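You operate a simulated robot arm through the tools that you are given. There is no shell and no other tool. Be economical: measure what you need, move in short steps, check, and stop when the job is done.

The job below is to be done with a simulated robot arm. You get a single attempt, and the scene is never put back.

TASK
Scoop cedar chips into the red bag and stow it away.
Fine: it goes in the drawer by the bin; one full scoop from the cedar jar, none spilt; the lavender jar stays; lay the scoop back where it was; shut the drawer; the other bags stay empty. Set down upright: wooden scoop, what you pick out. Where these are worked on the way, their far stop is far enough and under half their travel is too little: drawer by the bin.
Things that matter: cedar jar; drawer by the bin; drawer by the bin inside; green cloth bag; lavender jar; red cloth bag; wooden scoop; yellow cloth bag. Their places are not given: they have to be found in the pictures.

Only the result counts: the job must be done as asked and must still hold three seconds after the hand-in. Knocking over, shifting, dropping, spilling or breaking anything else fails it.

THE ROBOT
A 6-joint arm with a two-finger parallel gripper, fixed in place. Base frame: the origin is at the foot of the arm, x ahead of it, y to its left, z up. Readings come in mm, degrees, newtons and seconds.
With the tool pointing down near the work surface it reaches from about 320 to 700 mm from the base axis. Its first joint turns from -166.0 to 166.0 degrees. Payload 4.1 kg.
The tool frame sits at the grasp point between the pads (the TCP): z along the fingers, y along the line on which they close. The tips reach 23 mm beyond it. Largest opening 94 mm; finger width 38, thickness 10; the body of the gripper, 54 by 96 mm, starts 39 mm behind the TCP.
Orientation is told as [roll, pitch, yaw] about the base's x, y, z axes, in that order, counted from this pose: with the fingers straight down and closing along the base's y, the tool's x points along the base's -x, its y along +y and its z along -z.

THE INTERFACE
- The arm moves only by the tool drive_tool. Its argument "plan" is text: rows parted by semicolons, each of 7 numbers parted by spaces: the shift along the base's x, y, z in mm, then the turn, a rotation vector about the base's x, y, z in degrees, then the finger opening in mm, from 0 to 94. In form: tx ty tz wx wy wz fingers; .... A call has 1 to 10 rows; each row is the pose to reach, as a shift and turn from the pose commanded when the call began. Each row takes 0.2 s and may step no farther than 50 mm and 8.6 degrees from the row before; otherwise, or with a gripper value out of range, the whole call is refused. Where a pose cannot be reached the arm comes as near as it can. A force on the tool above 40 N (or 10 N above the force at the start of the call, whichever is more), or a blocked arm, ends the call early, and 0.2 s more pass. The fingers move at their own pace (about 45 mm/s each) and stop on an object; they squeeze with about 28 N. The grip force told is the motor's: it shows also when the fingers shut on nothing. Time passes only in rows, and 0.2 s behind the last, so rows that repeat a pose let the fingers close. The reply holds the time, the measured pose of the TCP, the force on the tool along the base axes, the opening and the grip force, in the units named above and with some noise, with the torque about the TCP (base axes, N m) and any sound that the robot's microphone picked up.
- Cameras (640 x 400 px; columns grow to the right, rows downward): "scene" is fixed at [221.1, 501, 1454.8]; the picture's right is [-0.94, -0.33, 0.00], its down [-0.15, 0.44, -0.88] and it looks along [0.29, -0.83, -0.47] (base axes); focal length 352 px, centre (320, 200). "wrist" rides on the gripper at [86, 16, -74] in the tool frame; the picture's right is [-0.18, 0.98, 0.00], its down [-0.58, -0.11, -0.81] and it looks along [-0.79, -0.15, 0.59] (tool axes); focal length 243 px, centre (320, 200).
- grab_frame(camera): a new picture of that camera. No time passes.
- move_column(by): slides the trunk up (or, below 0, down) by that many mm; the arm rides with it, the base frame stays. It gives what a move gives, with no picture.
- measure_at(camera, pixels): there is no depth. For up to 12 entries [column, row, z] of the newest picture of that camera ("zoom" is the newest enlarged one), the place [x, y] in the base frame at which the ray of that pixel passes the height z, good to about 2 mm. No time passes.
- zoom(camera, box): a new picture of the part [left, top, right, bottom] of that camera's present view, enlarged. No time passes.
- job_done(): hands the job in; it is judged then, once.

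Work in short steps. Measure before you move; look again where a grasp or a placing could have gone wrong, and mend it. You have 80 turns and 46 pictures in all, those below and enlarged ones among them. Open the gripper and draw the arm clear of the work before you hand the job in, unless the task says otherwise.

The tools are called after ">>>" by a JSON object that holds its "op" and its "data". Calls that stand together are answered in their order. drive_tool: Moves the arm, as the interface text tells. Its arguments: {"type":"object","properties":{"plan":{"type":"string"}},"required":["plan"]} The other tools are called the same way: move_column (by) slides the trunk up or down; grab_frame (camera) takes a picture; measure_at (camera, pixels) gives the place at which the rays of pixels pass given heights; zoom (camera, box) takes an enlarged picture of a part of a camera's view; job_done () hands the job in.

At the start:

```text
t: 0.0
eef_pos: [243.2, -271.8, 1268.6]
tcp_rot: [0.0, 0.0, -0.1]
wrist_force: [-0.2, -0.1, -0.1]
wrist_torque: [0.02, 0.0, -0.01]
width: 94.0
finger_force: 0.1
trunk travel left (down, up): [-525.0, 65.0]
```

scene: 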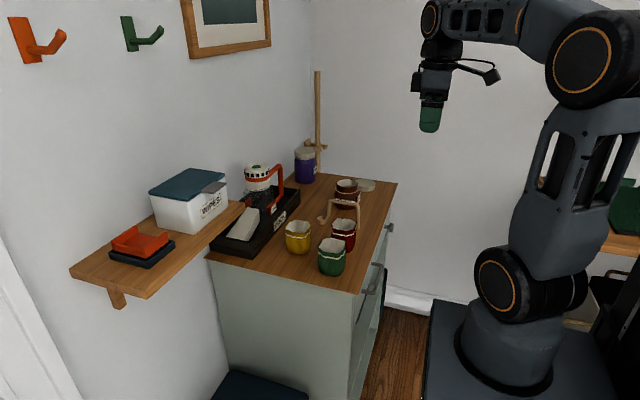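
wrist: 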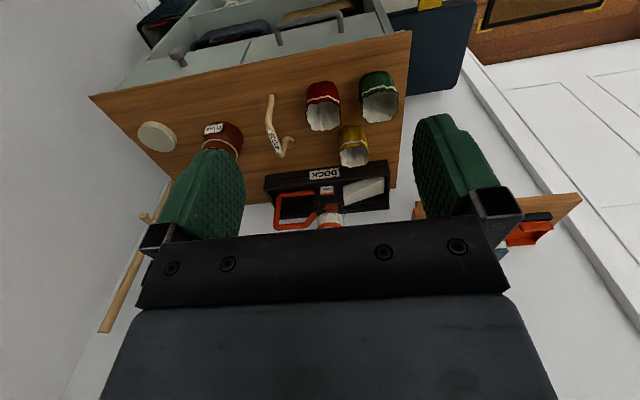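

I see a cabinet with three cloth bags, a scoop and jars near pixels (290-370, 170-270). I zoom in on them first.

>>> {"op": "zoom", "data": {"camera": "scene", "box": [200, 140, 420, 290]}}

>>> {"op": "zoom", "data": {"camera": "wrist", "box": [90, 0, 490, 240]}}

>>> {"op": "zoom", "data": {"camera": "scene", "box": [200, 200, 420, 400]}}

```text
2.67 times, centred on (310, 215) of scene
```

zoom: 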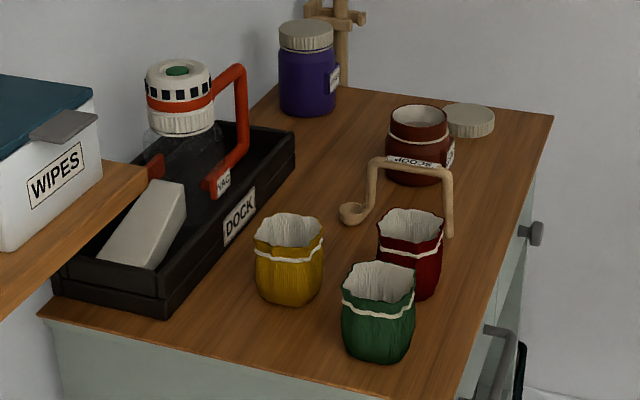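

```text
1.60 times, centred on (290, 120) of wrist
```

zoom: 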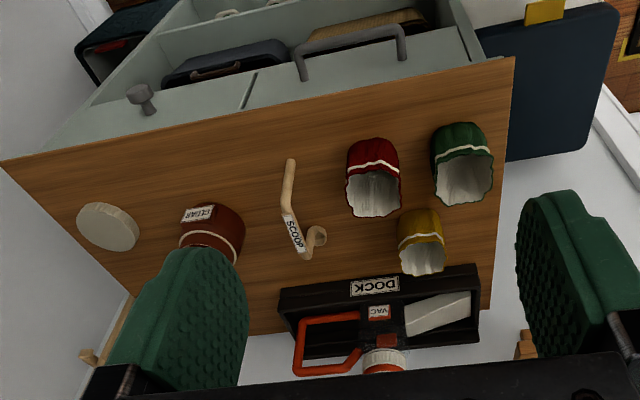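

```text
2.00 times, centred on (310, 300) of scene
```

zoom: 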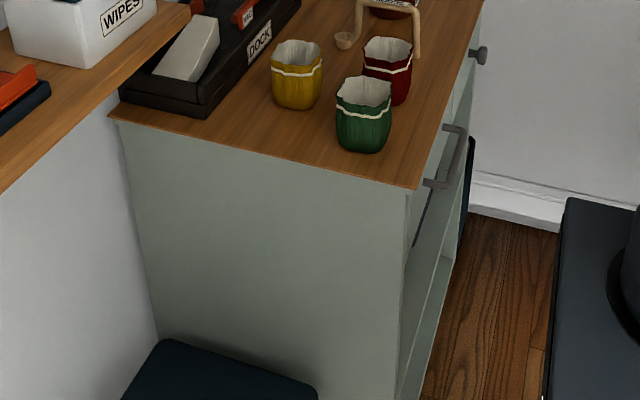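

Now I find the table height by triangulating the front corner (scene (358,293), wrist (411,31)) and other points.

>>> {"op": "measure_at", "data": {"camera": "scene", "pixels": [[359, 293, 700], [359, 293, 800], [359, 293, 900], [397, 183, 700], [397, 183, 800], [397, 183, 900], [209, 256, 800], [209, 256, 900]]}}

>>> {"op": "grab_frame", "data": {"camera": "wrist"}}

>>> {"op": "measure_at", "data": {"camera": "wrist", "pixels": [[411, 31, 700], [411, 31, 800], [411, 31, 900], [89, 96, 700], [89, 96, 800], [89, 96, 900], [397, 188, 800], [397, 188, 900]]}}

```text
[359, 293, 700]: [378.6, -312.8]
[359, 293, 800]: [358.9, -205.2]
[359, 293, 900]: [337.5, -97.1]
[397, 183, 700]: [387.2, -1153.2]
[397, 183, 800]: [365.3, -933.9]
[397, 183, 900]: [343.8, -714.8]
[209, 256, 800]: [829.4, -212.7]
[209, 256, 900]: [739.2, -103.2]
```

```text
40 pictures are left
```

wrist: 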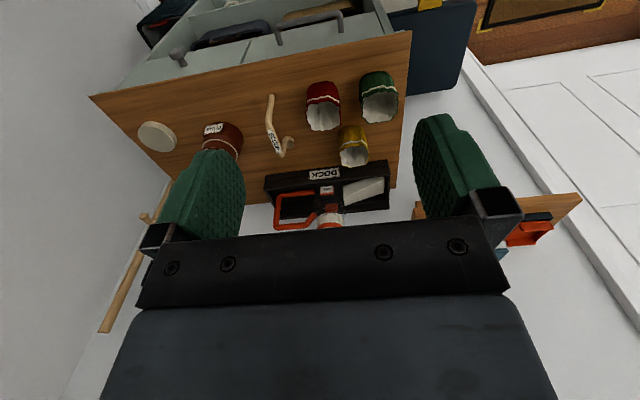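

```text
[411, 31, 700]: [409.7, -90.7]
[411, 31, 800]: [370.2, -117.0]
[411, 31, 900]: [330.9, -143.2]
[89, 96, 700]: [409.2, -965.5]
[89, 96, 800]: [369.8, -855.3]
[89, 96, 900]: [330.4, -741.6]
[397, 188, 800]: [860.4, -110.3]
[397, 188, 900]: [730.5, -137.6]
```

The table top is at z≈867, with its front edge at x≈345 and y from -134 to -775. To identify the bin and drawers I pitch the wrist camera downward.

>>> {"op": "drive_tool", "data": {"plan": "0 0 0 0 8 0 94; 0 0 0 0 16 0 94; 0 0 0 0 24 0 94; 0 0 0 0 32 0 94; 0 0 0 0 32 0 94"}}

>>> {"op": "grab_frame", "data": {"camera": "wrist"}}

```text
t: 1.2
eef_pos: [241.7, -270.9, 1267.0]
tcp_rot: [0.1, 32.1, 0.0]
wrist_force: [0.2, -0.3, 0.5]
wrist_torque: [0.04, 0.0, -0.01]
width: 94.0
finger_force: 0.1
trunk travel left (down, up): [-525.0, 65.0]
```

```text
39 pictures are left
```

wrist: 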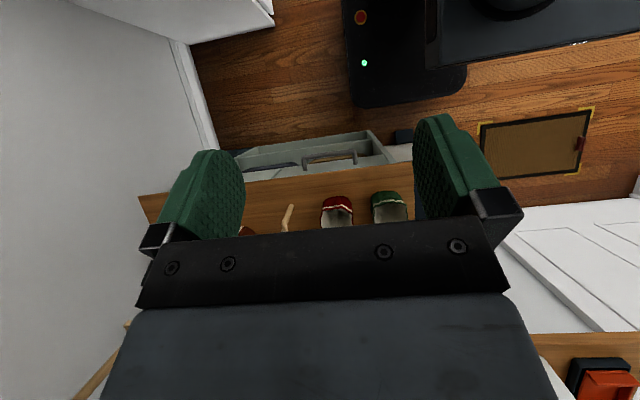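

I undo the pitch and lower the column by 350 so the wrist camera looks at the cabinet front.

>>> {"op": "drive_tool", "data": {"plan": "0 0 0 0 -8 0 94; 0 0 0 0 -16 0 94; 0 0 0 0 -24 0 94; 0 0 0 0 -32 0 94; 0 0 0 0 -32 0 94"}}

>>> {"op": "move_column", "data": {"by": -300}}

>>> {"op": "grab_frame", "data": {"camera": "wrist"}}

```text
t: 2.4
eef_pos: [242.5, -271.2, 1268.2]
tcp_rot: [0.0, 0.0, -0.1]
wrist_force: [0.2, 1.3, 0.3]
wrist_torque: [-0.01, -0.02, 0.04]
width: 93.9
finger_force: 0.1
trunk travel left (down, up): [-525.0, 65.0]
```

```text
t: 5.4
eef_pos: [241.6, -271.7, 967.7]
tcp_rot: [-0.1, 0.0, 0.0]
wrist_force: [-0.6, -1.3, 0.3]
wrist_torque: [-0.01, 0.04, 0.02]
width: 94.1
finger_force: 0.1
trunk travel left (down, up): [-225.0, 365.0]
```

```text
38 pictures are left
```

wrist: 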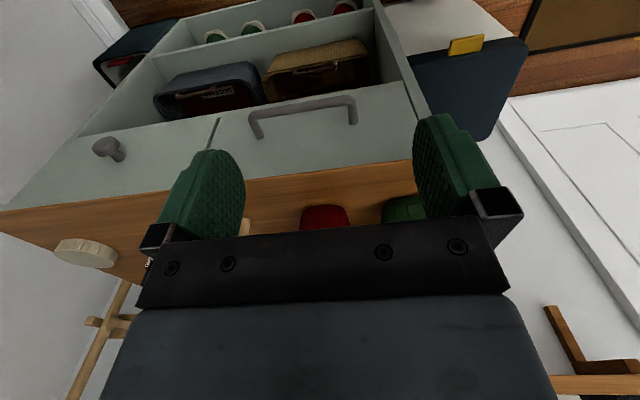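

Two candidates for the bin: the navy-lidded white object at (460,70) on the right, and the dark object at (130,50) on the left. I zoom in on both.

>>> {"op": "zoom", "data": {"camera": "wrist", "box": [370, 0, 570, 140]}}

>>> {"op": "zoom", "data": {"camera": "wrist", "box": [40, 0, 240, 140]}}

```text
2.86 times, centred on (470, 70) of wrist
```

zoom: 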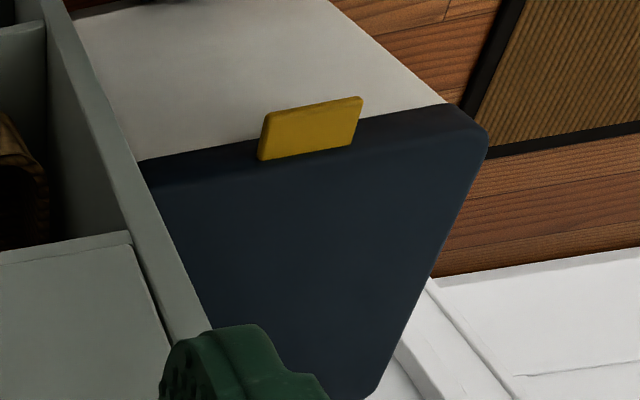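

```text
2.86 times, centred on (140, 70) of wrist
```

zoom: 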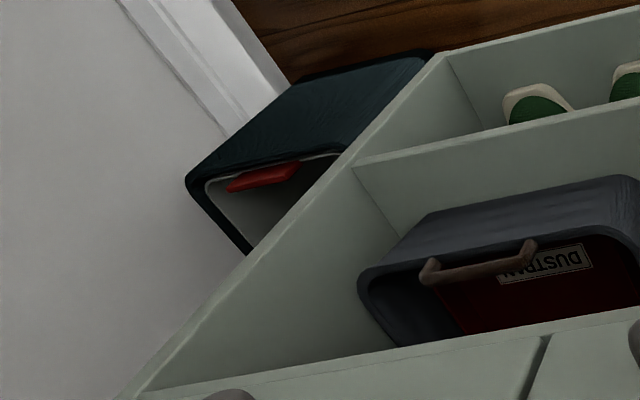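

The identity of the left object is unclear, so I move the arm toward -y to view it better.

>>> {"op": "drive_tool", "data": {"plan": "0 -50 0 0 0 0 94; 0 -100 0 0 0 0 94; 0 -150 0 0 0 0 94; 0 -200 0 0 0 0 94; 0 -250 0 0 0 0 94; 0 -300 0 0 0 0 94; 0 -350 0 0 0 0 94; 0 -350 0 0 0 0 94"}}

>>> {"op": "grab_frame", "data": {"camera": "wrist"}}

```text
t: 7.2
eef_pos: [230.3, -538.6, 947.1]
tcp_rot: [0.0, 0.1, 0.0]
wrist_force: [0.0, 0.0, 0.3]
wrist_torque: [0.01, -0.01, -0.04]
width: 93.9
finger_force: 0.0
out of reach, approached as far as the arm can: row 6, 7, 8
trunk travel left (down, up): [-225.0, 365.0]
```

```text
35 pictures are left
```

wrist: 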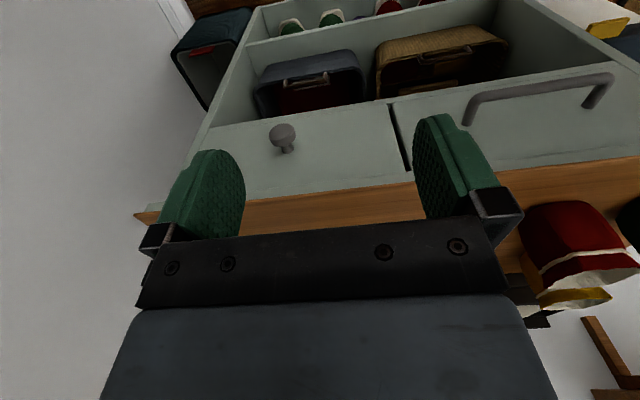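

>>> {"op": "zoom", "data": {"camera": "wrist", "box": [150, 0, 310, 120]}}

```text
3.33 times, centred on (230, 60) of wrist
```

zoom: 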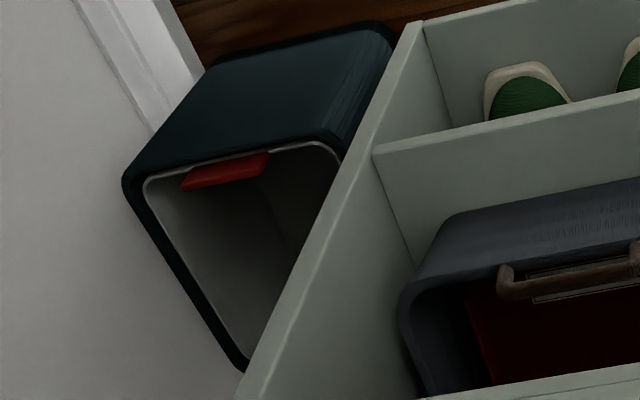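

The left object is an open tub with a red tag. Now I move to the +y side to inspect the lidded object.

>>> {"op": "drive_tool", "data": {"plan": "0 50 5 0 0 0 94; 5 100 10 0 0 0 94; 5 150 20 0 0 0 94; 10 200 20 0 0 0 94; 10 250 20 0 0 0 94; 10 300 20 0 0 0 94; 10 350 20 0 0 0 94; 10 400 20 0 0 0 94; 10 450 20 0 0 0 94; 10 450 20 0 0 0 94"}}

>>> {"op": "grab_frame", "data": {"camera": "wrist"}}

```text
refused: row 1 steps farther than a row can; nothing moved
```

```text
33 pictures are left
```

wrist: 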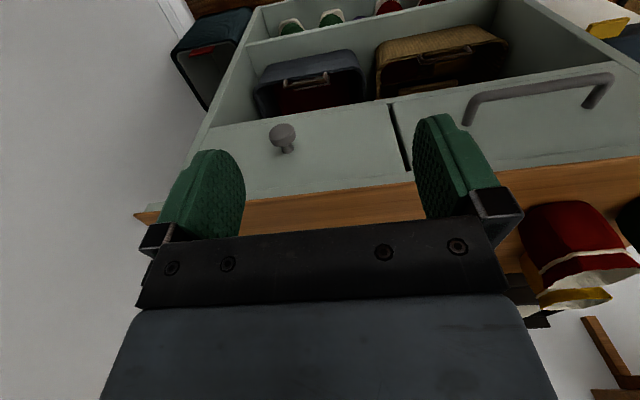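

The step norm exceeded 50 mm; I retry with smaller steps.

>>> {"op": "drive_tool", "data": {"plan": "0 45 5 0 0 0 94; 3 90 10 0 0 0 94; 6 135 15 0 0 0 94; 10 180 20 0 0 0 94; 10 228 20 0 0 0 94; 10 276 20 0 0 0 94; 10 324 20 0 0 0 94; 10 372 20 0 0 0 94; 10 420 20 0 0 0 94; 10 420 20 0 0 0 94"}}

```text
t: 9.4
eef_pos: [239.2, -114.7, 964.9]
tcp_rot: [0.0, -0.1, 0.1]
wrist_force: [-0.2, -0.7, 0.7]
wrist_torque: [0.01, -0.01, 0.03]
width: 94.0
finger_force: 0.1
trunk travel left (down, up): [-225.0, 365.0]
```

>>> {"op": "grab_frame", "data": {"camera": "wrist"}}

```text
32 pictures are left
```

wrist: 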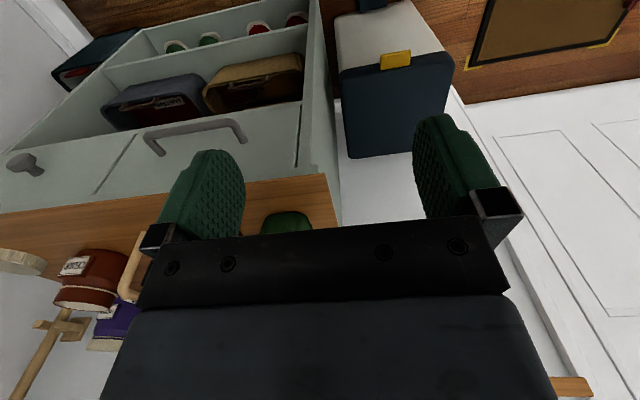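

The right-hand object has a navy lid and what looks like a navy pedal at (372,4). I zoom to confirm.

>>> {"op": "zoom", "data": {"camera": "wrist", "box": [310, 0, 470, 100]}}

>>> {"op": "zoom", "data": {"camera": "wrist", "box": [0, 40, 340, 240]}}

>>> {"op": "measure_at", "data": {"camera": "zoom", "pixels": [[320, 200, 868]]}}

```text
4.00 times, centred on (390, 50) of wrist
```

zoom: 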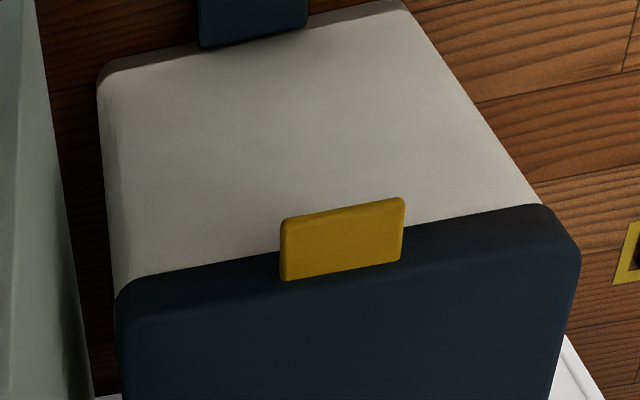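

```text
1.88 times, centred on (170, 140) of wrist
```

zoom: 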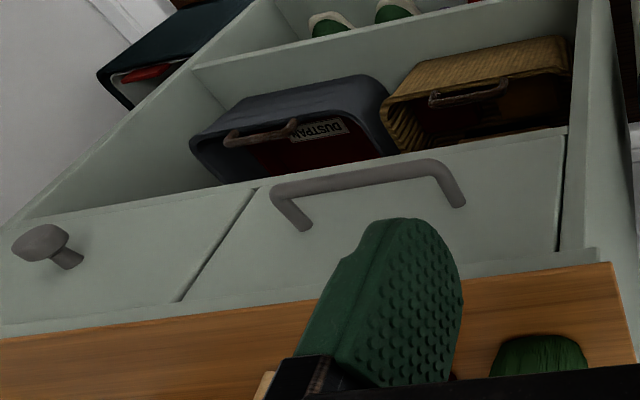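

```text
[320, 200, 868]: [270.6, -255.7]
```

The pedal confirms the right-hand object is the bin, so the target is the bar-handle drawer (handle near (322,-316,762)). Now I raise the trunk for a near-vertical look at the table top objects.

>>> {"op": "move_column", "data": {"by": 250}}

>>> {"op": "drive_tool", "data": {"plan": "20 -40 0 0 4 0 94; 40 -80 0 0 8 0 94; 65 -120 0 0 12 0 94; 90 -160 0 0 16 0 94; 115 -200 0 0 20 0 94; 140 -235 0 0 24 0 94; 165 -265 0 0 28 0 94; 190 -290 0 0 32 0 94; 200 -300 0 0 32 0 94; 200 -300 0 0 32 0 94"}}

>>> {"op": "grab_frame", "data": {"camera": "wrist"}}

```text
t: 12.0
eef_pos: [240.1, -115.6, 1215.9]
tcp_rot: [0.0, 0.0, 0.0]
wrist_force: [-0.1, 0.1, 0.0]
wrist_torque: [-0.02, 0.02, 0.0]
width: 94.0
finger_force: 0.2
trunk travel left (down, up): [-475.0, 115.0]
```

```text
t: 14.2
eef_pos: [383.4, -381.1, 1161.4]
tcp_rot: [-0.1, 31.9, 0.0]
wrist_force: [0.5, 0.1, -0.4]
wrist_torque: [-0.01, 0.01, 0.04]
width: 93.9
finger_force: 0.2
out of reach, approached as far as the arm can: row 6, 7, 8, 9, 10
trunk travel left (down, up): [-475.0, 115.0]
```

```text
29 pictures are left
```

wrist: 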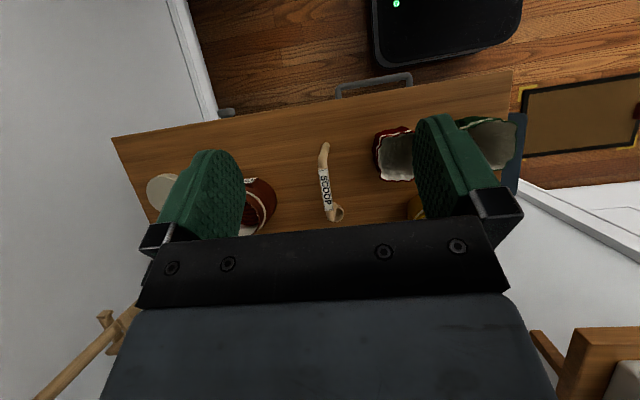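

>>> {"op": "zoom", "data": {"camera": "wrist", "box": [230, 100, 430, 230]}}

>>> {"op": "measure_at", "data": {"camera": "wrist", "pixels": [[325, 146, 868], [325, 146, 930], [321, 170, 930], [325, 205, 930], [335, 212, 868], [385, 183, 868], [395, 157, 930], [250, 235, 868], [262, 205, 930]]}}

>>> {"op": "zoom", "data": {"camera": "scene", "box": [300, 170, 400, 240]}}

>>> {"op": "measure_at", "data": {"camera": "scene", "pixels": [[343.8, 248.8, 868], [344.1, 224.4, 920], [344.1, 224.4, 940], [346.7, 206.7, 868], [347, 185.7, 930], [331.3, 274, 868], [298, 251, 868]]}}

```text
3.08 times, centred on (330, 165) of wrist
```

zoom: 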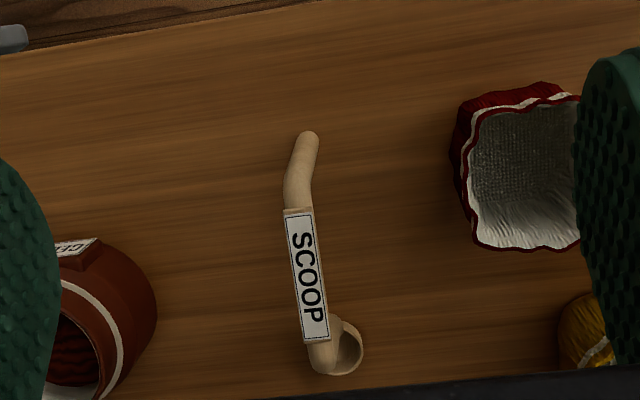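

```text
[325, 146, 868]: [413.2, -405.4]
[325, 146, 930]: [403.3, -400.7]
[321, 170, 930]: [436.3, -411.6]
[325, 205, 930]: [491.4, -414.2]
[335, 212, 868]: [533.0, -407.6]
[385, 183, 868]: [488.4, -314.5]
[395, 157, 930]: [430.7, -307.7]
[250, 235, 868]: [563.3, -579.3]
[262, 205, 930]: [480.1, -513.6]
```

```text
5.71 times, centred on (350, 205) of scene
```

zoom: 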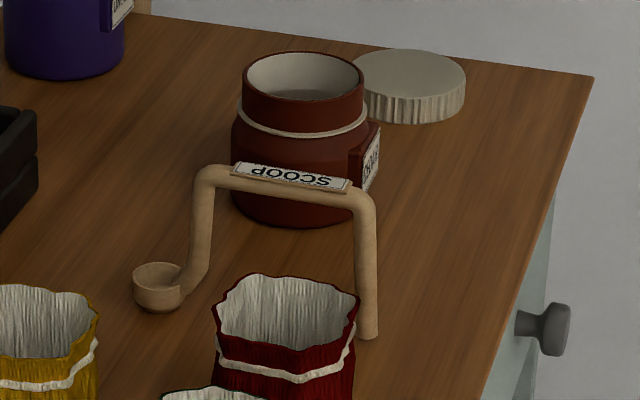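

```text
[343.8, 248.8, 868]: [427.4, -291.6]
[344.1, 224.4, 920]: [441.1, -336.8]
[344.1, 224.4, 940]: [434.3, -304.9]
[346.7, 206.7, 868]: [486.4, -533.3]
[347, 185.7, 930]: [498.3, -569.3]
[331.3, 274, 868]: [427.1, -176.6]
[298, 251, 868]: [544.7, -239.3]
```

I triangulate the scoop's bar corners, bowl, and jar/bag rims from both views.

>>> {"op": "measure_at", "data": {"camera": "scene", "pixels": [[358.2, 228.6, 868], [357.9, 204, 930], [357.9, 204, 950], [330, 200, 930], [330, 200, 950], [322, 218.1, 880], [322, 218.1, 890], [322, 223.5, 868], [347.4, 186, 940], [347.4, 186, 960], [343, 222, 930], [343, 222, 950]]}}

>>> {"op": "measure_at", "data": {"camera": "wrist", "pixels": [[325.8, 144, 868], [322.5, 168, 930], [322.5, 168, 950], [329, 213, 930], [329, 213, 950], [339, 213, 880], [339, 213, 890], [395, 157, 950], [376, 165, 868], [391, 131, 930], [382, 177, 930]]}}

```text
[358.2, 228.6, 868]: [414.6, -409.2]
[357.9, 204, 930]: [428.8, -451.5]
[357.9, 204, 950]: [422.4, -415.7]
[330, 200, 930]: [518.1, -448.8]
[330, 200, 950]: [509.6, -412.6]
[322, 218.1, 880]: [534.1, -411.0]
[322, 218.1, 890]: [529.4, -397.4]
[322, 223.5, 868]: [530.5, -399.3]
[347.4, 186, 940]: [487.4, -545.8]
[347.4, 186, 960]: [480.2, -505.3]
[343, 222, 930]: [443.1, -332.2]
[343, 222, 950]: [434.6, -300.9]
```

```text
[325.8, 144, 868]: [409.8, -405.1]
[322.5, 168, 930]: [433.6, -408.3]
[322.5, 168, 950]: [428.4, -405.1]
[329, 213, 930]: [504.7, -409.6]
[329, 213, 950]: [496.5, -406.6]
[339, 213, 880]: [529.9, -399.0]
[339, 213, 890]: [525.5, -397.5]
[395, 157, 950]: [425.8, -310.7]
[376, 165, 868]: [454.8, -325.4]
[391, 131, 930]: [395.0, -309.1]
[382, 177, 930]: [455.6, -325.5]
```

I close the fingers to unblock the sides of the view and take another picture.

>>> {"op": "drive_tool", "data": {"plan": "0 0 0 0 0 0 0; 0 0 0 0 0 0 0; 0 0 0 0 0 0 0; 0 0 0 0 0 0 0; 0 0 0 0 0 0 0"}}

>>> {"op": "zoom", "data": {"camera": "wrist", "box": [120, 60, 520, 260]}}

```text
t: 15.4
eef_pos: [383.6, -381.6, 1162.0]
tcp_rot: [-0.1, 31.9, 0.0]
wrist_force: [0.2, 0.1, -0.7]
wrist_torque: [0.01, -0.03, -0.07]
width: 0.1
finger_force: 13.2
trunk travel left (down, up): [-475.0, 115.0]
```

```text
1.60 times, centred on (320, 160) of wrist
```

zoom: 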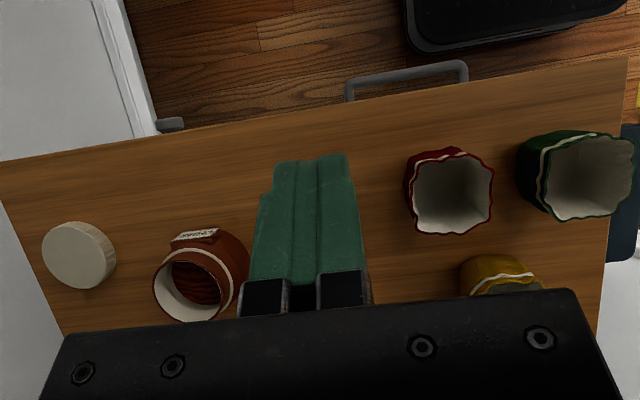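

>>> {"op": "measure_at", "data": {"camera": "zoom", "pixels": [[193, 286, 940], [193, 286, 960], [157, 280, 940], [228, 290, 940], [451, 192, 930], [451, 192, 945], [412, 195, 935], [492, 188, 935], [447, 152, 935], [447, 234, 935], [407, 63, 762], [450, 65, 762]]}}

>>> {"op": "measure_at", "data": {"camera": "scene", "pixels": [[347.4, 187, 940], [347.4, 187, 950], [337, 187, 945], [357.6, 187, 945], [347.4, 180, 945], [347.4, 192, 945], [344.1, 224, 930], [344.1, 224, 935], [332, 222, 935], [356, 224, 935]]}}

```text
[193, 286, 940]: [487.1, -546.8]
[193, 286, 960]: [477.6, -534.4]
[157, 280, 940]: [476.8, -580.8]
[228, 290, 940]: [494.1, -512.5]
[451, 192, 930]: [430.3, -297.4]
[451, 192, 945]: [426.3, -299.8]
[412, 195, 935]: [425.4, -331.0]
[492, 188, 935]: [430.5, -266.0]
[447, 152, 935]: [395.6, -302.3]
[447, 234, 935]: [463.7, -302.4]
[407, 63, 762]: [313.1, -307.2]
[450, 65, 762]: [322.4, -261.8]
```

```text
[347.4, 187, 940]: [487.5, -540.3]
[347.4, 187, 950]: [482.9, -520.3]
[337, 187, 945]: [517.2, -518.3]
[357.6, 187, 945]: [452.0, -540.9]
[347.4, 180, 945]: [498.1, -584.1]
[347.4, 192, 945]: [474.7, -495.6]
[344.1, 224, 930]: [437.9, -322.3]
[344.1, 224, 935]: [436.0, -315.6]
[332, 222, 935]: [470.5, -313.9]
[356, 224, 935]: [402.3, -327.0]
```

Jar rim centre is ≈(489,-550,935), red bag rim ≈(428,-300,944), scoop bar y≈-406 from x 427 to 505 with its top at z≈953. I zoom into the jar to judge the chip level.

>>> {"op": "zoom", "data": {"camera": "wrist", "box": [190, 180, 290, 270]}}

>>> {"op": "measure_at", "data": {"camera": "scene", "pixels": [[349.6, 185.4, 925], [349.6, 185.4, 920], [349.6, 185.4, 910], [349.6, 185.4, 900], [346.3, 179.6, 935], [346.3, 192, 935], [337.0, 186, 935], [357.6, 186, 935]]}}

```text
4.44 times, centred on (240, 225) of wrist
```

zoom: 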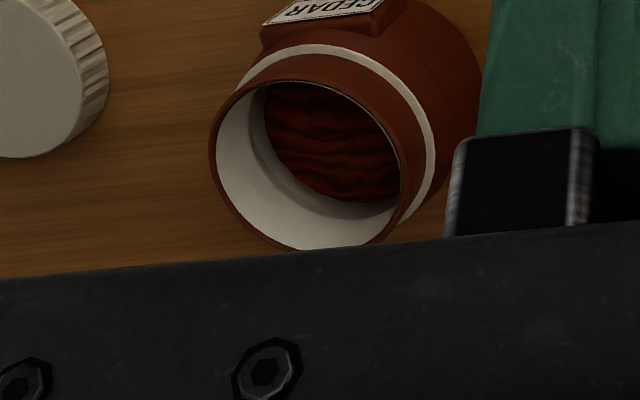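

```text
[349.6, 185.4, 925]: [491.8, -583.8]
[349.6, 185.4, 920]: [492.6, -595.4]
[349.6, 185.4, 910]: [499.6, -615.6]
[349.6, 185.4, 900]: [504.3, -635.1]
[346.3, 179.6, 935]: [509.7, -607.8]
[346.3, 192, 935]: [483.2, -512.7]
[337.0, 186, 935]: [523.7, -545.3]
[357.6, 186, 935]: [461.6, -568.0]
```

>>> {"op": "measure_at", "data": {"camera": "zoom", "pixels": [[210, 150, 935], [405, 180, 935], [300, 76, 935], [310, 250, 935], [307, 163, 935], [262, 120, 915], [262, 120, 905], [360, 203, 915], [360, 203, 905], [262, 120, 895], [360, 203, 895]]}}

```text
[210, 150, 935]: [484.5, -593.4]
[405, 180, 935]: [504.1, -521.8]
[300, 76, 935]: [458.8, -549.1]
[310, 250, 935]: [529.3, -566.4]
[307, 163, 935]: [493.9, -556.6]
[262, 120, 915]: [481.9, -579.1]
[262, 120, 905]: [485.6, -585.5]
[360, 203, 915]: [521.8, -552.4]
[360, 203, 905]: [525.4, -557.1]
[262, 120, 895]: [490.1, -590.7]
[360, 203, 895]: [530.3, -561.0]
```

Chip level ≈907 inside the jar at (493,-557), rim z 935. Before grasping, I do a dry run of the pour pose (roll about x) in the air near the red bag, to check that it is reachable.

>>> {"op": "drive_tool", "data": {"plan": "-6 4 -20 0 -8 0 60; -12 8 -45 0 -16 0 60; -18 12 -70 0 -24 0 60; -24 16 -95 0 -32 0 60; -28 17 -112 0 -32 0 60; -28 17 -112 0 -32 0 60"}}

>>> {"op": "drive_tool", "data": {"plan": "0 0 0 8.5 0 0 60; 0 0 0 17 0 0 60; 0 0 0 25.5 0 0 60; 0 0 0 34 0 0 60; 0 0 0 42.5 0 0 60; 0 0 0 51 0 0 60; 0 0 0 59.5 0 0 60; 0 0 0 68 0 0 60; 0 0 0 76.5 0 0 60; 0 0 0 85 0 0 60"}}

>>> {"op": "drive_tool", "data": {"plan": "0 0 0 8.5 0 0 60; 0 0 0 17 0 0 60; 0 0 0 25.5 0 0 60; 0 0 0 34 0 0 60; 0 0 0 42.5 0 0 60"}}

```text
t: 16.8
eef_pos: [355.6, -361.7, 1050.3]
tcp_rot: [0.0, 0.0, 0.0]
wrist_force: [0.7, -0.7, 0.0]
wrist_torque: [-0.01, 0.01, 0.0]
width: 59.8
finger_force: 0.1
trunk travel left (down, up): [-475.0, 115.0]
```

```text
t: 19.0
eef_pos: [345.3, -237.8, 963.5]
tcp_rot: [83.5, -0.1, -1.0]
wrist_force: [-0.5, -0.6, -0.9]
wrist_torque: [-0.04, 0.0, 0.01]
width: 59.9
finger_force: 0.0
out of reach, approached as far as the arm can: row 7, 8, 9, 10
trunk travel left (down, up): [-475.0, 115.0]
```

```text
t: 19.6
eef_pos: [325.9, -166.5, 925.7]
tcp_rot: [99.2, -0.7, -0.9]
wrist_force: [-2.1, -0.4, 5.6]
wrist_torque: [-0.49, 0.03, -0.14]
width: 60.0
finger_force: 0.0
out of reach, approached as far as the arm can: row 1, 2, 3
trunk travel left (down, up): [-475.0, 115.0]
stopped in row 3: the force on the tool passed its limit at 84 N (the readings are from after the stop); the commanded pose is now the measured one
```

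The out-of-reach approach drifted and touched something. I check the scene immediately.

>>> {"op": "grab_frame", "data": {"camera": "scene"}}

```text
24 pictures are left
```

scene: 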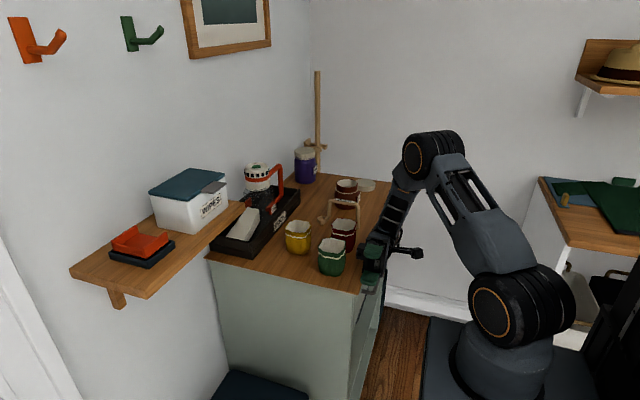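

The bags, scoop and jars look unmoved (green (331,257), red (343,233)); the gripper only touched the table edge. I back away up and toward the robot while unrolling.

>>> {"op": "drive_tool", "data": {"plan": "-10 0 30 0 0 0 60; -20 0 70 -8 0 0 60; -20 0 110 -16 0 0 60; -20 -20 150 -24 0 0 60; -20 -40 180 -32 0 0 60; -20 -60 190 -40 0 0 60; -20 -80 190 -48 0 0 60; -20 -100 190 -56 0 0 60; -20 -110 190 -64 0 0 60; -20 -120 190 -72 0 0 60"}}

>>> {"op": "drive_tool", "data": {"plan": "0 0 0 -8 0 0 60; 0 0 0 -16 0 0 60; 0 0 0 -24 0 0 60; 0 0 0 -27 0 0 60"}}

```text
t: 21.8
eef_pos: [305.6, -286.3, 1116.7]
tcp_rot: [27.0, -1.0, 0.4]
wrist_force: [-0.4, -0.5, -0.1]
wrist_torque: [-0.03, 0.03, -0.01]
width: 60.1
finger_force: 0.0
out of reach, approached as far as the arm can: row 1
trunk travel left (down, up): [-475.0, 115.0]
```

```text
t: 22.8
eef_pos: [305.4, -286.2, 1115.1]
tcp_rot: [0.0, -0.6, 0.9]
wrist_force: [0.5, 0.8, 0.8]
wrist_torque: [0.01, 0.01, 0.02]
width: 60.0
finger_force: 0.0
trunk travel left (down, up): [-475.0, 115.0]
```

The positive roll is not reachable, so I dry-test the negative roll (fingers toward -y, wrist nearer the base), staying high and stopping after each call.

>>> {"op": "drive_tool", "data": {"plan": "20 20 10 -8 0 0 60; 40 30 10 -16 0 0 60; 40 30 10 -24 0 0 60; 40 30 10 -32 0 0 60; 40 30 10 -40 0 0 60; 40 30 10 -48 0 0 60; 40 30 10 -56 0 0 60; 40 30 10 -64 0 0 60"}}

```text
t: 24.6
eef_pos: [346.2, -256.0, 1125.1]
tcp_rot: [-63.9, 0.4, 1.1]
wrist_force: [-0.3, 0.4, -0.2]
wrist_torque: [0.02, -0.02, 0.01]
width: 60.1
finger_force: 0.0
trunk travel left (down, up): [-475.0, 115.0]
```

>>> {"op": "drive_tool", "data": {"plan": "0 0 0 -8 0 0 60; 0 0 0 -16 0 0 60; 0 0 0 -24 0 0 60; 0 0 0 -32 0 0 60; 0 0 0 -40 0 0 60; 0 0 0 -48 0 0 60; 0 0 0 -56 0 0 60"}}

```text
t: 26.2
eef_pos: [347.3, -256.4, 1125.2]
tcp_rot: [-119.9, 1.0, 0.4]
wrist_force: [-1.0, -0.4, -0.1]
wrist_torque: [0.0, -0.01, -0.02]
width: 59.6
finger_force: 0.0
trunk travel left (down, up): [-475.0, 115.0]
```

Roll -120 is reachable. I unroll back to tool-down.

>>> {"op": "drive_tool", "data": {"plan": "0 0 0 8 0 0 60; 0 0 0 16 0 0 60; 0 0 0 24 0 0 60; 0 0 0 32 0 0 60; 0 0 0 40 0 0 60; 0 0 0 48 0 0 60; 0 0 0 56 0 0 60; 0 0 0 64 0 0 60; 0 0 0 72 0 0 60; 0 0 0 80 0 0 60"}}

>>> {"op": "drive_tool", "data": {"plan": "20 -30 -20 8 0 0 60; 40 -60 -40 16 0 0 60; 60 -90 -60 24 0 0 60; 80 -120 -80 32 0 0 60; 100 -140 -100 40 0 0 60; 109 -150 -115 40 0 0 60; 109 -150 -115 40 0 0 60"}}

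```text
t: 28.4
eef_pos: [346.3, -255.4, 1125.9]
tcp_rot: [-39.6, 0.0, 1.1]
wrist_force: [0.1, -0.3, 1.2]
wrist_torque: [0.0, 0.01, -0.01]
width: 60.2
finger_force: 0.1
trunk travel left (down, up): [-475.0, 115.0]
```

```text
t: 30.0
eef_pos: [455.4, -408.1, 1010.7]
tcp_rot: [0.2, -0.7, 0.8]
wrist_force: [0.4, 0.4, 0.0]
wrist_torque: [-0.01, 0.0, -0.01]
width: 60.0
finger_force: 0.2
trunk travel left (down, up): [-475.0, 115.0]
```

I'm above the scoop at z 1010; a wrist look checks alignment of the bar between the fingers.

>>> {"op": "grab_frame", "data": {"camera": "wrist"}}

>>> {"op": "zoom", "data": {"camera": "scene", "box": [300, 150, 420, 250]}}

```text
23 pictures are left
```

wrist: 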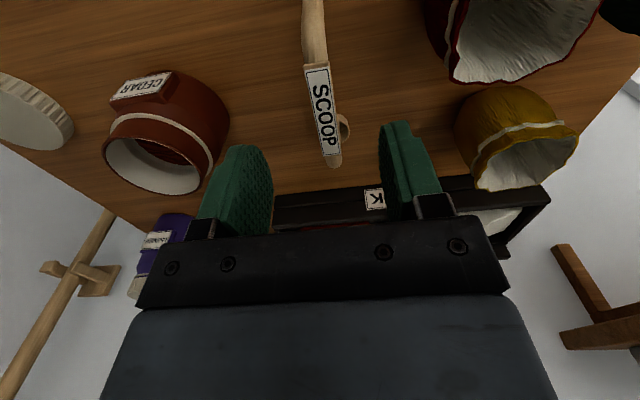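

```text
4.00 times, centred on (360, 200) of scene
```

zoom: 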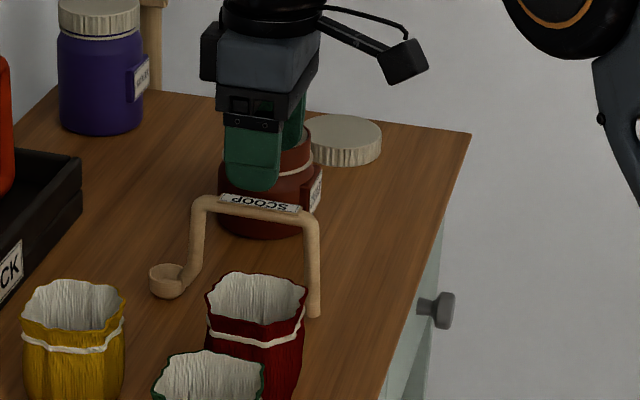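

>>> {"op": "measure_at", "data": {"camera": "wrist", "pixels": [[317, 68, 953], [330, 150, 953], [334, 163, 948], [316, 55, 948], [344, 127, 888], [155, 165, 935], [509, 40, 944], [450, 60, 944], [585, 20, 944]]}}

```text
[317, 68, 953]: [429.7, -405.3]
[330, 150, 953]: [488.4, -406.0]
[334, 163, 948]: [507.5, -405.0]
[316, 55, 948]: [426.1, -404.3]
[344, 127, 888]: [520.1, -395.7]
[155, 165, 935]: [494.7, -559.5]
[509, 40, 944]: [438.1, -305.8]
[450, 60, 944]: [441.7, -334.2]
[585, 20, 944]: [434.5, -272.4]
```

Bar is at y≈-405.5. I descend to z 953 with slight orientation correction, then close.

>>> {"op": "drive_tool", "data": {"plan": "0.5 2.5 -20 -0.2 0.7 -0.8 60; 0.5 2.5 -40 -0.2 0.7 -0.8 60; 0.5 2.5 -57.7 -0.2 0.7 -0.8 60; 0.5 2.5 -57.7 -0.2 0.7 -0.8 60"}}

>>> {"op": "drive_tool", "data": {"plan": "0 0 0 0 0 0 30; 0 0 0 0 0 0 20; 0 0 0 0 0 0 0; 0 0 0 0 0 0 0; 0 0 0 0 0 0 0; 0 0 0 0 0 0 0"}}

```text
t: 31.0
eef_pos: [456.8, -404.4, 951.1]
tcp_rot: [0.0, 0.1, 0.0]
wrist_force: [-0.6, 0.4, 0.0]
wrist_torque: [-0.03, 0.01, -0.01]
width: 60.0
finger_force: 0.1
trunk travel left (down, up): [-475.0, 115.0]
```

```text
t: 32.4
eef_pos: [455.7, -404.0, 952.2]
tcp_rot: [0.0, 0.1, 0.0]
wrist_force: [-0.2, 0.6, 0.3]
wrist_torque: [-0.01, 0.0, 0.02]
width: 10.8
finger_force: 28.2
trunk travel left (down, up): [-475.0, 115.0]
```

Scoop is gripped (width 10.8). I lift straight up 90 mm first.

>>> {"op": "drive_tool", "data": {"plan": "0 0 25 0 0 0 0; 0 0 60 0 0 0 0; 0 0 90 0 0 0 0; 0 0 90 0 0 0 0"}}

>>> {"op": "drive_tool", "data": {"plan": "-2 -20 0 0 0 -7 0; -4 -40 0 0 0 -14 0; -6 -60 0 0 0 -21 0; -8 -80 0 0 0 -28 0; -10 -100 0 0 0 -35 0; -12.8 -113.2 0 0 0 -40 0; -12.8 -113.2 0 0 0 -40 0"}}

>>> {"op": "grab_frame", "data": {"camera": "wrist"}}

>>> {"op": "zoom", "data": {"camera": "scene", "box": [300, 130, 420, 230]}}

```text
t: 33.4
eef_pos: [459.6, -404.4, 1041.7]
tcp_rot: [0.0, 0.1, 0.0]
wrist_force: [0.2, 0.0, -0.2]
wrist_torque: [-0.01, 0.01, -0.03]
width: 10.4
finger_force: 28.6
trunk travel left (down, up): [-475.0, 115.0]
```

```text
t: 35.0
eef_pos: [434.0, -505.7, 1039.4]
tcp_rot: [0.0, 0.1, -40.1]
wrist_force: [0.3, -0.2, -0.5]
wrist_torque: [-0.01, -0.01, 0.0]
width: 10.7
finger_force: 28.0
out of reach, approached as far as the arm can: row 5, 6, 7
trunk travel left (down, up): [-475.0, 115.0]
```

```text
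21 pictures are left
```

wrist: 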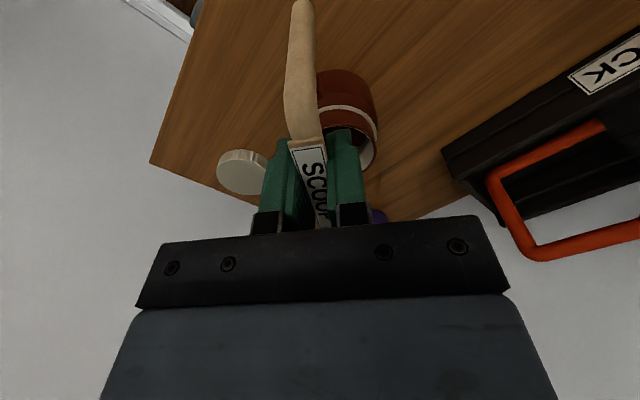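

```text
4.00 times, centred on (360, 180) of scene
```

zoom: 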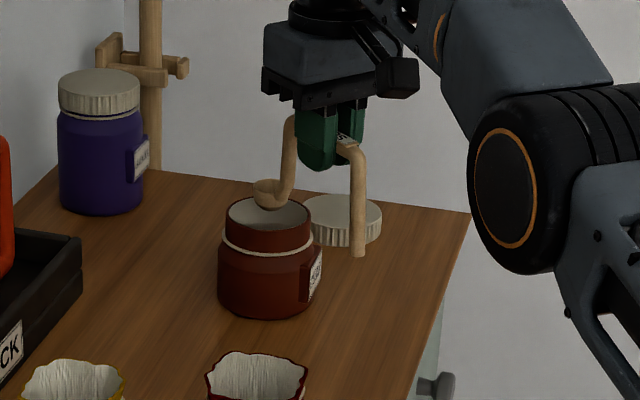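

The bowl hangs near (347.5,176.7) in the scene picture; I measure it to calibrate the bowl offset, and raise the column for more reach.

>>> {"op": "measure_at", "data": {"camera": "scene", "pixels": [[347.5, 176.9, 975], [347.5, 181.5, 957], [369.7, 193.5, 955]]}}

>>> {"op": "move_column", "data": {"by": 90}}

```text
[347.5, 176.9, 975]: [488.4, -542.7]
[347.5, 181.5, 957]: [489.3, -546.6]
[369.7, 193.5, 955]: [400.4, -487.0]
```

```text
t: 36.2
eef_pos: [434.3, -505.7, 1128.5]
tcp_rot: [0.1, 0.2, -40.0]
wrist_force: [0.1, -0.6, -0.4]
wrist_torque: [-0.01, 0.03, -0.01]
width: 10.5
finger_force: 27.5
trunk travel left (down, up): [-565.0, 25.0]
```

>>> {"op": "drive_tool", "data": {"plan": "0 0 -45 0 0 0 0; 8.3 -13.2 -88 0 0 0 0; 8.3 -13.2 -88 0 0 0 0"}}

>>> {"op": "zoom", "data": {"camera": "scene", "box": [310, 140, 390, 210]}}

>>> {"op": "zoom", "data": {"camera": "wrist", "box": [240, 50, 420, 240]}}

```text
t: 37.0
eef_pos: [441.4, -519.6, 1041.8]
tcp_rot: [0.0, -0.1, -39.9]
wrist_force: [0.1, 0.3, -0.5]
wrist_torque: [0.03, -0.02, -0.02]
width: 10.7
finger_force: 27.6
trunk travel left (down, up): [-565.0, 25.0]
```

```text
5.71 times, centred on (350, 175) of scene
```

zoom: 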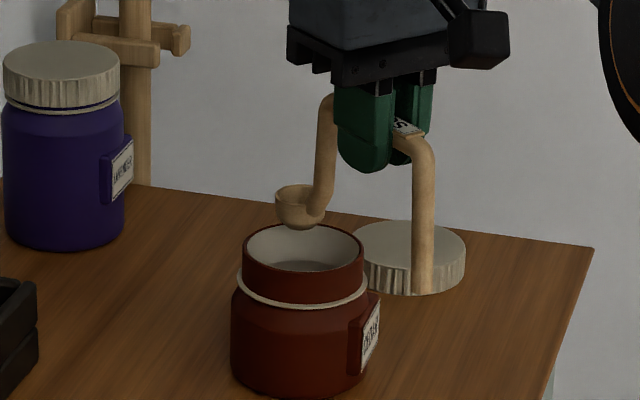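

```text
2.11 times, centred on (330, 145) of wrist
```

zoom: 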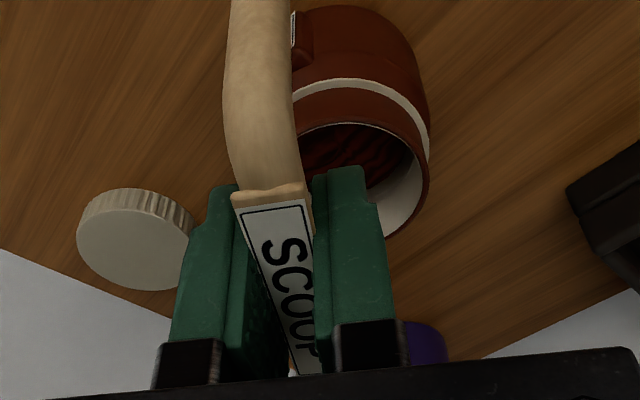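

>>> {"op": "measure_at", "data": {"camera": "scene", "pixels": [[346.5, 173.3, 977], [346.5, 179.7, 958], [347.2, 183.8, 935]]}}

>>> {"op": "measure_at", "data": {"camera": "zoom", "pixels": [[360, 180, 935], [428, 175, 935], [350, 124, 935], [388, 236, 935]]}}

```text
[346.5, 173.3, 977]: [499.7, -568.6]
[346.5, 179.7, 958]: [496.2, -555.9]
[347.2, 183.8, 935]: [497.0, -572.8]
```

```text
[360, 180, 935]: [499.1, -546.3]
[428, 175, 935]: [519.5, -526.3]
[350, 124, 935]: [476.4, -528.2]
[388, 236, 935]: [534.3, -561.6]
```

The jar rim height is uncertain (935–947), so I measure the jar base and sides against the table plane.

>>> {"op": "measure_at", "data": {"camera": "scene", "pixels": [[345.5, 209.5, 868], [344.7, 209.3, 868], [347.2, 183.8, 940], [347.2, 183.8, 945], [347.2, 179.1, 940], [347.2, 188.3, 940]]}}

>>> {"op": "zoom", "data": {"camera": "scene", "box": [330, 165, 370, 215]}}

```text
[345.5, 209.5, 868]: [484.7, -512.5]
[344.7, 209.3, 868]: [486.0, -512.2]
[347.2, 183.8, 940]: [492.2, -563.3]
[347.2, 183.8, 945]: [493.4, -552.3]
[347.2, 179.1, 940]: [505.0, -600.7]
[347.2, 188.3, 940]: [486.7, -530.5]
```

```text
8.00 times, centred on (350, 190) of scene
```

zoom: 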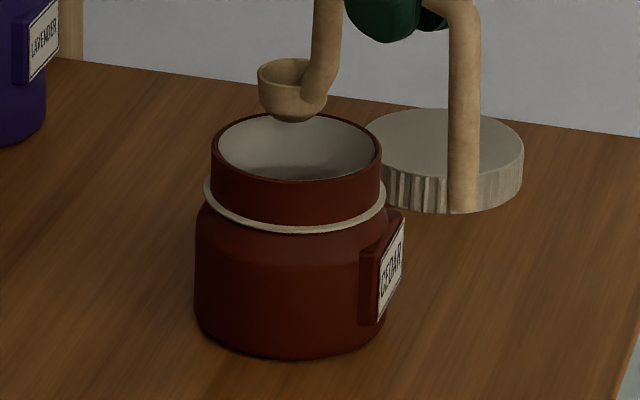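

The jar centre is best taken as (493,-550), rim z≈943, chips ≈911. I shift the bowl slightly and descend in small steps, watching force.

>>> {"op": "drive_tool", "data": {"plan": "-1 3 0 0 0 0 0; -1 3 -12 0 0 0 0; -1 3 -24 0 0 0 0; -1 3 -36 0 0 0 0; -1 3 -46 0 0 0 0; -1 3 -46 0 0 0 0"}}

>>> {"op": "zoom", "data": {"camera": "scene", "box": [330, 165, 370, 215]}}

```text
t: 38.4
eef_pos: [439.7, -516.4, 994.9]
tcp_rot: [-0.1, 0.0, -40.0]
wrist_force: [-0.8, -1.1, -0.1]
wrist_torque: [0.02, -0.02, 0.01]
width: 10.7
finger_force: 28.0
trunk travel left (down, up): [-565.0, 25.0]
```

```text
8.00 times, centred on (350, 190) of scene
```

zoom: 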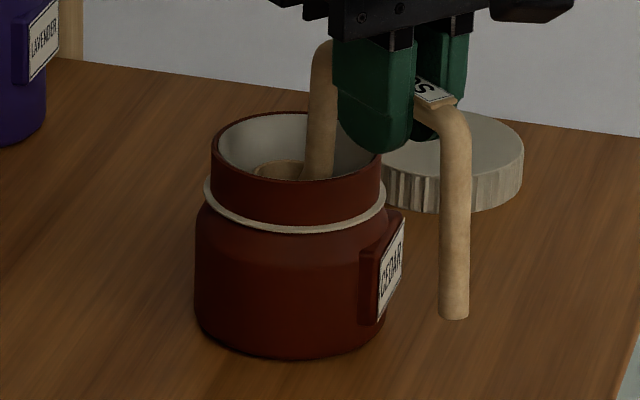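

The bowl is inside the jar with no contact. I lower 25 mm more into the chips, nudge, pause, and lift straight out.

>>> {"op": "drive_tool", "data": {"plan": "0 0 -8 0 0 0 0; 0 0 -16 0 0 0 0; 0 0 -22 0 0 0 0; 0 0 -27 0 0 0 0; 0 0 -27 0 0 0 0; 0 0 -27 0 0 0 0"}}

```text
t: 39.8
eef_pos: [441.0, -516.2, 969.3]
tcp_rot: [0.0, 0.1, -40.0]
wrist_force: [0.2, 0.4, 0.1]
wrist_torque: [0.0, -0.03, 0.0]
width: 10.6
finger_force: 27.6
trunk travel left (down, up): [-565.0, 25.0]
```

>>> {"op": "drive_tool", "data": {"plan": "0 0 -4 0 0 0 0; 2 -1.5 -4 0 0 0 0; 2 -1.5 -4 0 0 0 0; 0 0 4 0 0 0 0; 0 0 14 0 0 0 0; 0 0 26 0 0 0 0; 0 0 38 0 0 0 0; 0 0 52 0 0 0 0; 0 0 72 0 0 0 0; 0 0 72 0 0 0 0"}}

>>> {"op": "zoom", "data": {"camera": "scene", "box": [330, 155, 370, 205]}}

```text
t: 42.0
eef_pos: [440.7, -515.5, 1039.4]
tcp_rot: [0.0, 0.0, -40.0]
wrist_force: [0.5, 0.0, -0.6]
wrist_torque: [-0.01, 0.02, 0.01]
width: 10.3
finger_force: 28.4
trunk travel left (down, up): [-565.0, 25.0]
```

```text
8.00 times, centred on (350, 180) of scene
```

zoom: 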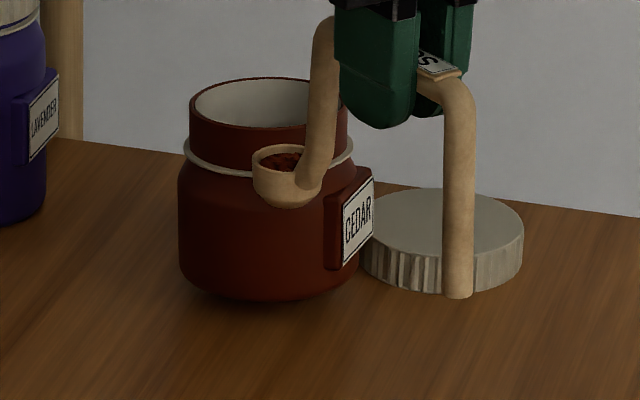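

The scoop now holds chips, but the cedar jar appears to have shifted. I check with measurements and a new view.

>>> {"op": "grab_frame", "data": {"camera": "scene"}}

>>> {"op": "grab_frame", "data": {"camera": "wrist"}}

>>> {"op": "measure_at", "data": {"camera": "scene", "pixels": [[344.5, 192.5, 868], [343, 168, 943], [346.5, 174.5, 975], [320, 200, 868]]}}

```text
14 pictures are left
```

scene: 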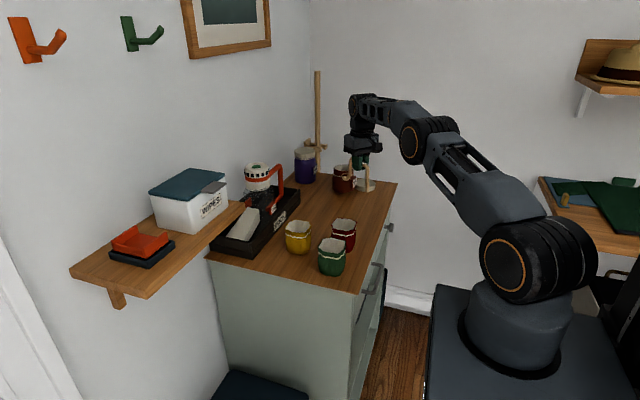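

```text
13 pictures are left
```

wrist: 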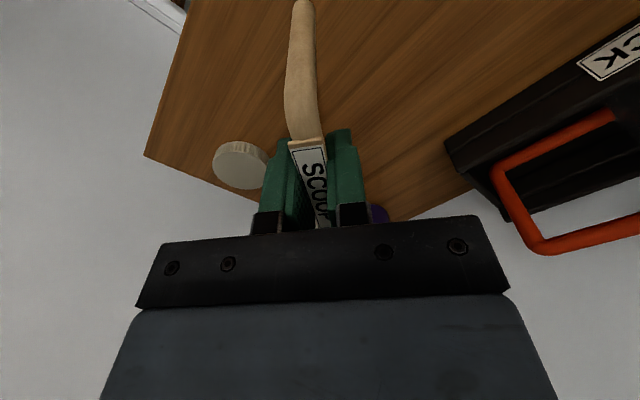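

```text
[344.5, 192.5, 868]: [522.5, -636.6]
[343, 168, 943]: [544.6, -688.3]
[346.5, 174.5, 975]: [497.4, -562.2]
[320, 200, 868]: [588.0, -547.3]
```

The bowl holds chips; the cedar jar slid back to around (531,-677), which I'll deal with later. I carry the scoop high and level, yawing to +15° above the red bag.

>>> {"op": "drive_tool", "data": {"plan": "0 0 20 0 0 0 0; -6 12 32 0 0 7 0; -16 35 32 0 0 14 0; -27 60 32 0 0 21 0; -37 85 32 0 0 28 0; -48 112 32 0 0 35 0; -58 138 32 0 0 42 0; -69 164 32 0 0 49 0; -81.4 189.7 30 0 0 55 0; -81.4 189.7 30 0 0 55 0"}}

>>> {"op": "grab_frame", "data": {"camera": "wrist"}}

```text
t: 44.2
eef_pos: [359.5, -325.6, 1071.1]
tcp_rot: [0.0, 0.2, 15.0]
wrist_force: [-0.4, 0.1, -0.1]
wrist_torque: [0.01, 0.03, -0.02]
width: 10.9
finger_force: 28.4
trunk travel left (down, up): [-565.0, 25.0]
```

```text
12 pictures are left
```

wrist: 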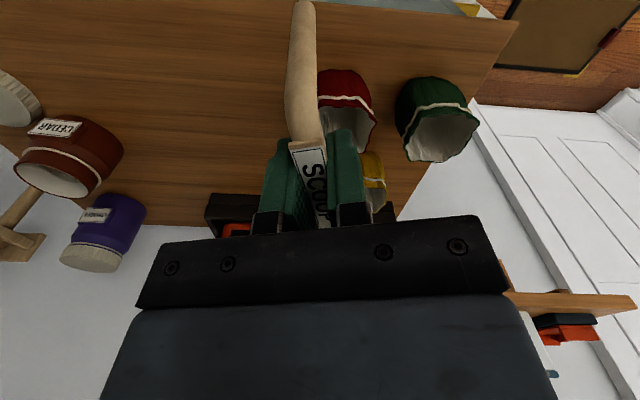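

>>> {"op": "zoom", "data": {"camera": "scene", "box": [310, 170, 380, 270]}}

>>> {"op": "measure_at", "data": {"camera": "wrist", "pixels": [[347, 128, 944], [62, 175, 943], [322, 115, 944], [374, 120, 944]]}}

```text
4.00 times, centred on (345, 220) of scene
```

zoom: 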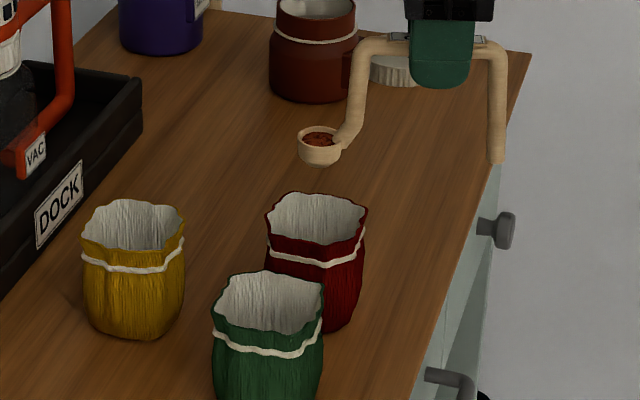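

```text
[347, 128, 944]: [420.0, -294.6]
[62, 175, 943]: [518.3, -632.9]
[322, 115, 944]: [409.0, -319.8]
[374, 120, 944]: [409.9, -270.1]
```

The bowl sits almost directly above the red bag's mouth (predicted fall point (320,216) vs rim centre (316,222) in the zoom). I start rolling while keeping the bowl over the bag.

>>> {"op": "drive_tool", "data": {"plan": "-2.3 9 -1 -7.7 -2.1 0 0; -4.6 18 -2 -15.5 -4.1 0 0; -6.8 27 -4.5 -23.2 -6.2 0 0; -9 35 -8 -30.9 -8.3 0 0; -10 39 -10.5 -34.8 -9.3 0 0; -10.8 42.4 -13 -38.6 -10.4 0 0; -11.7 46 -16 -42.5 -11.4 0 0; -12.6 49 -19 -46.4 -12.4 0 0; -13.4 52 -22 -50.2 -13.5 0 0; -14.2 54.5 -25.5 -54.1 -14.5 0 0"}}

```text
t: 46.4
eef_pos: [345.5, -272.7, 1043.2]
tcp_rot: [-56.1, 0.0, 15.0]
wrist_force: [-0.1, -0.3, 0.2]
wrist_torque: [0.0, 0.01, 0.02]
width: 10.5
finger_force: 27.9
trunk travel left (down, up): [-565.0, 25.0]
```

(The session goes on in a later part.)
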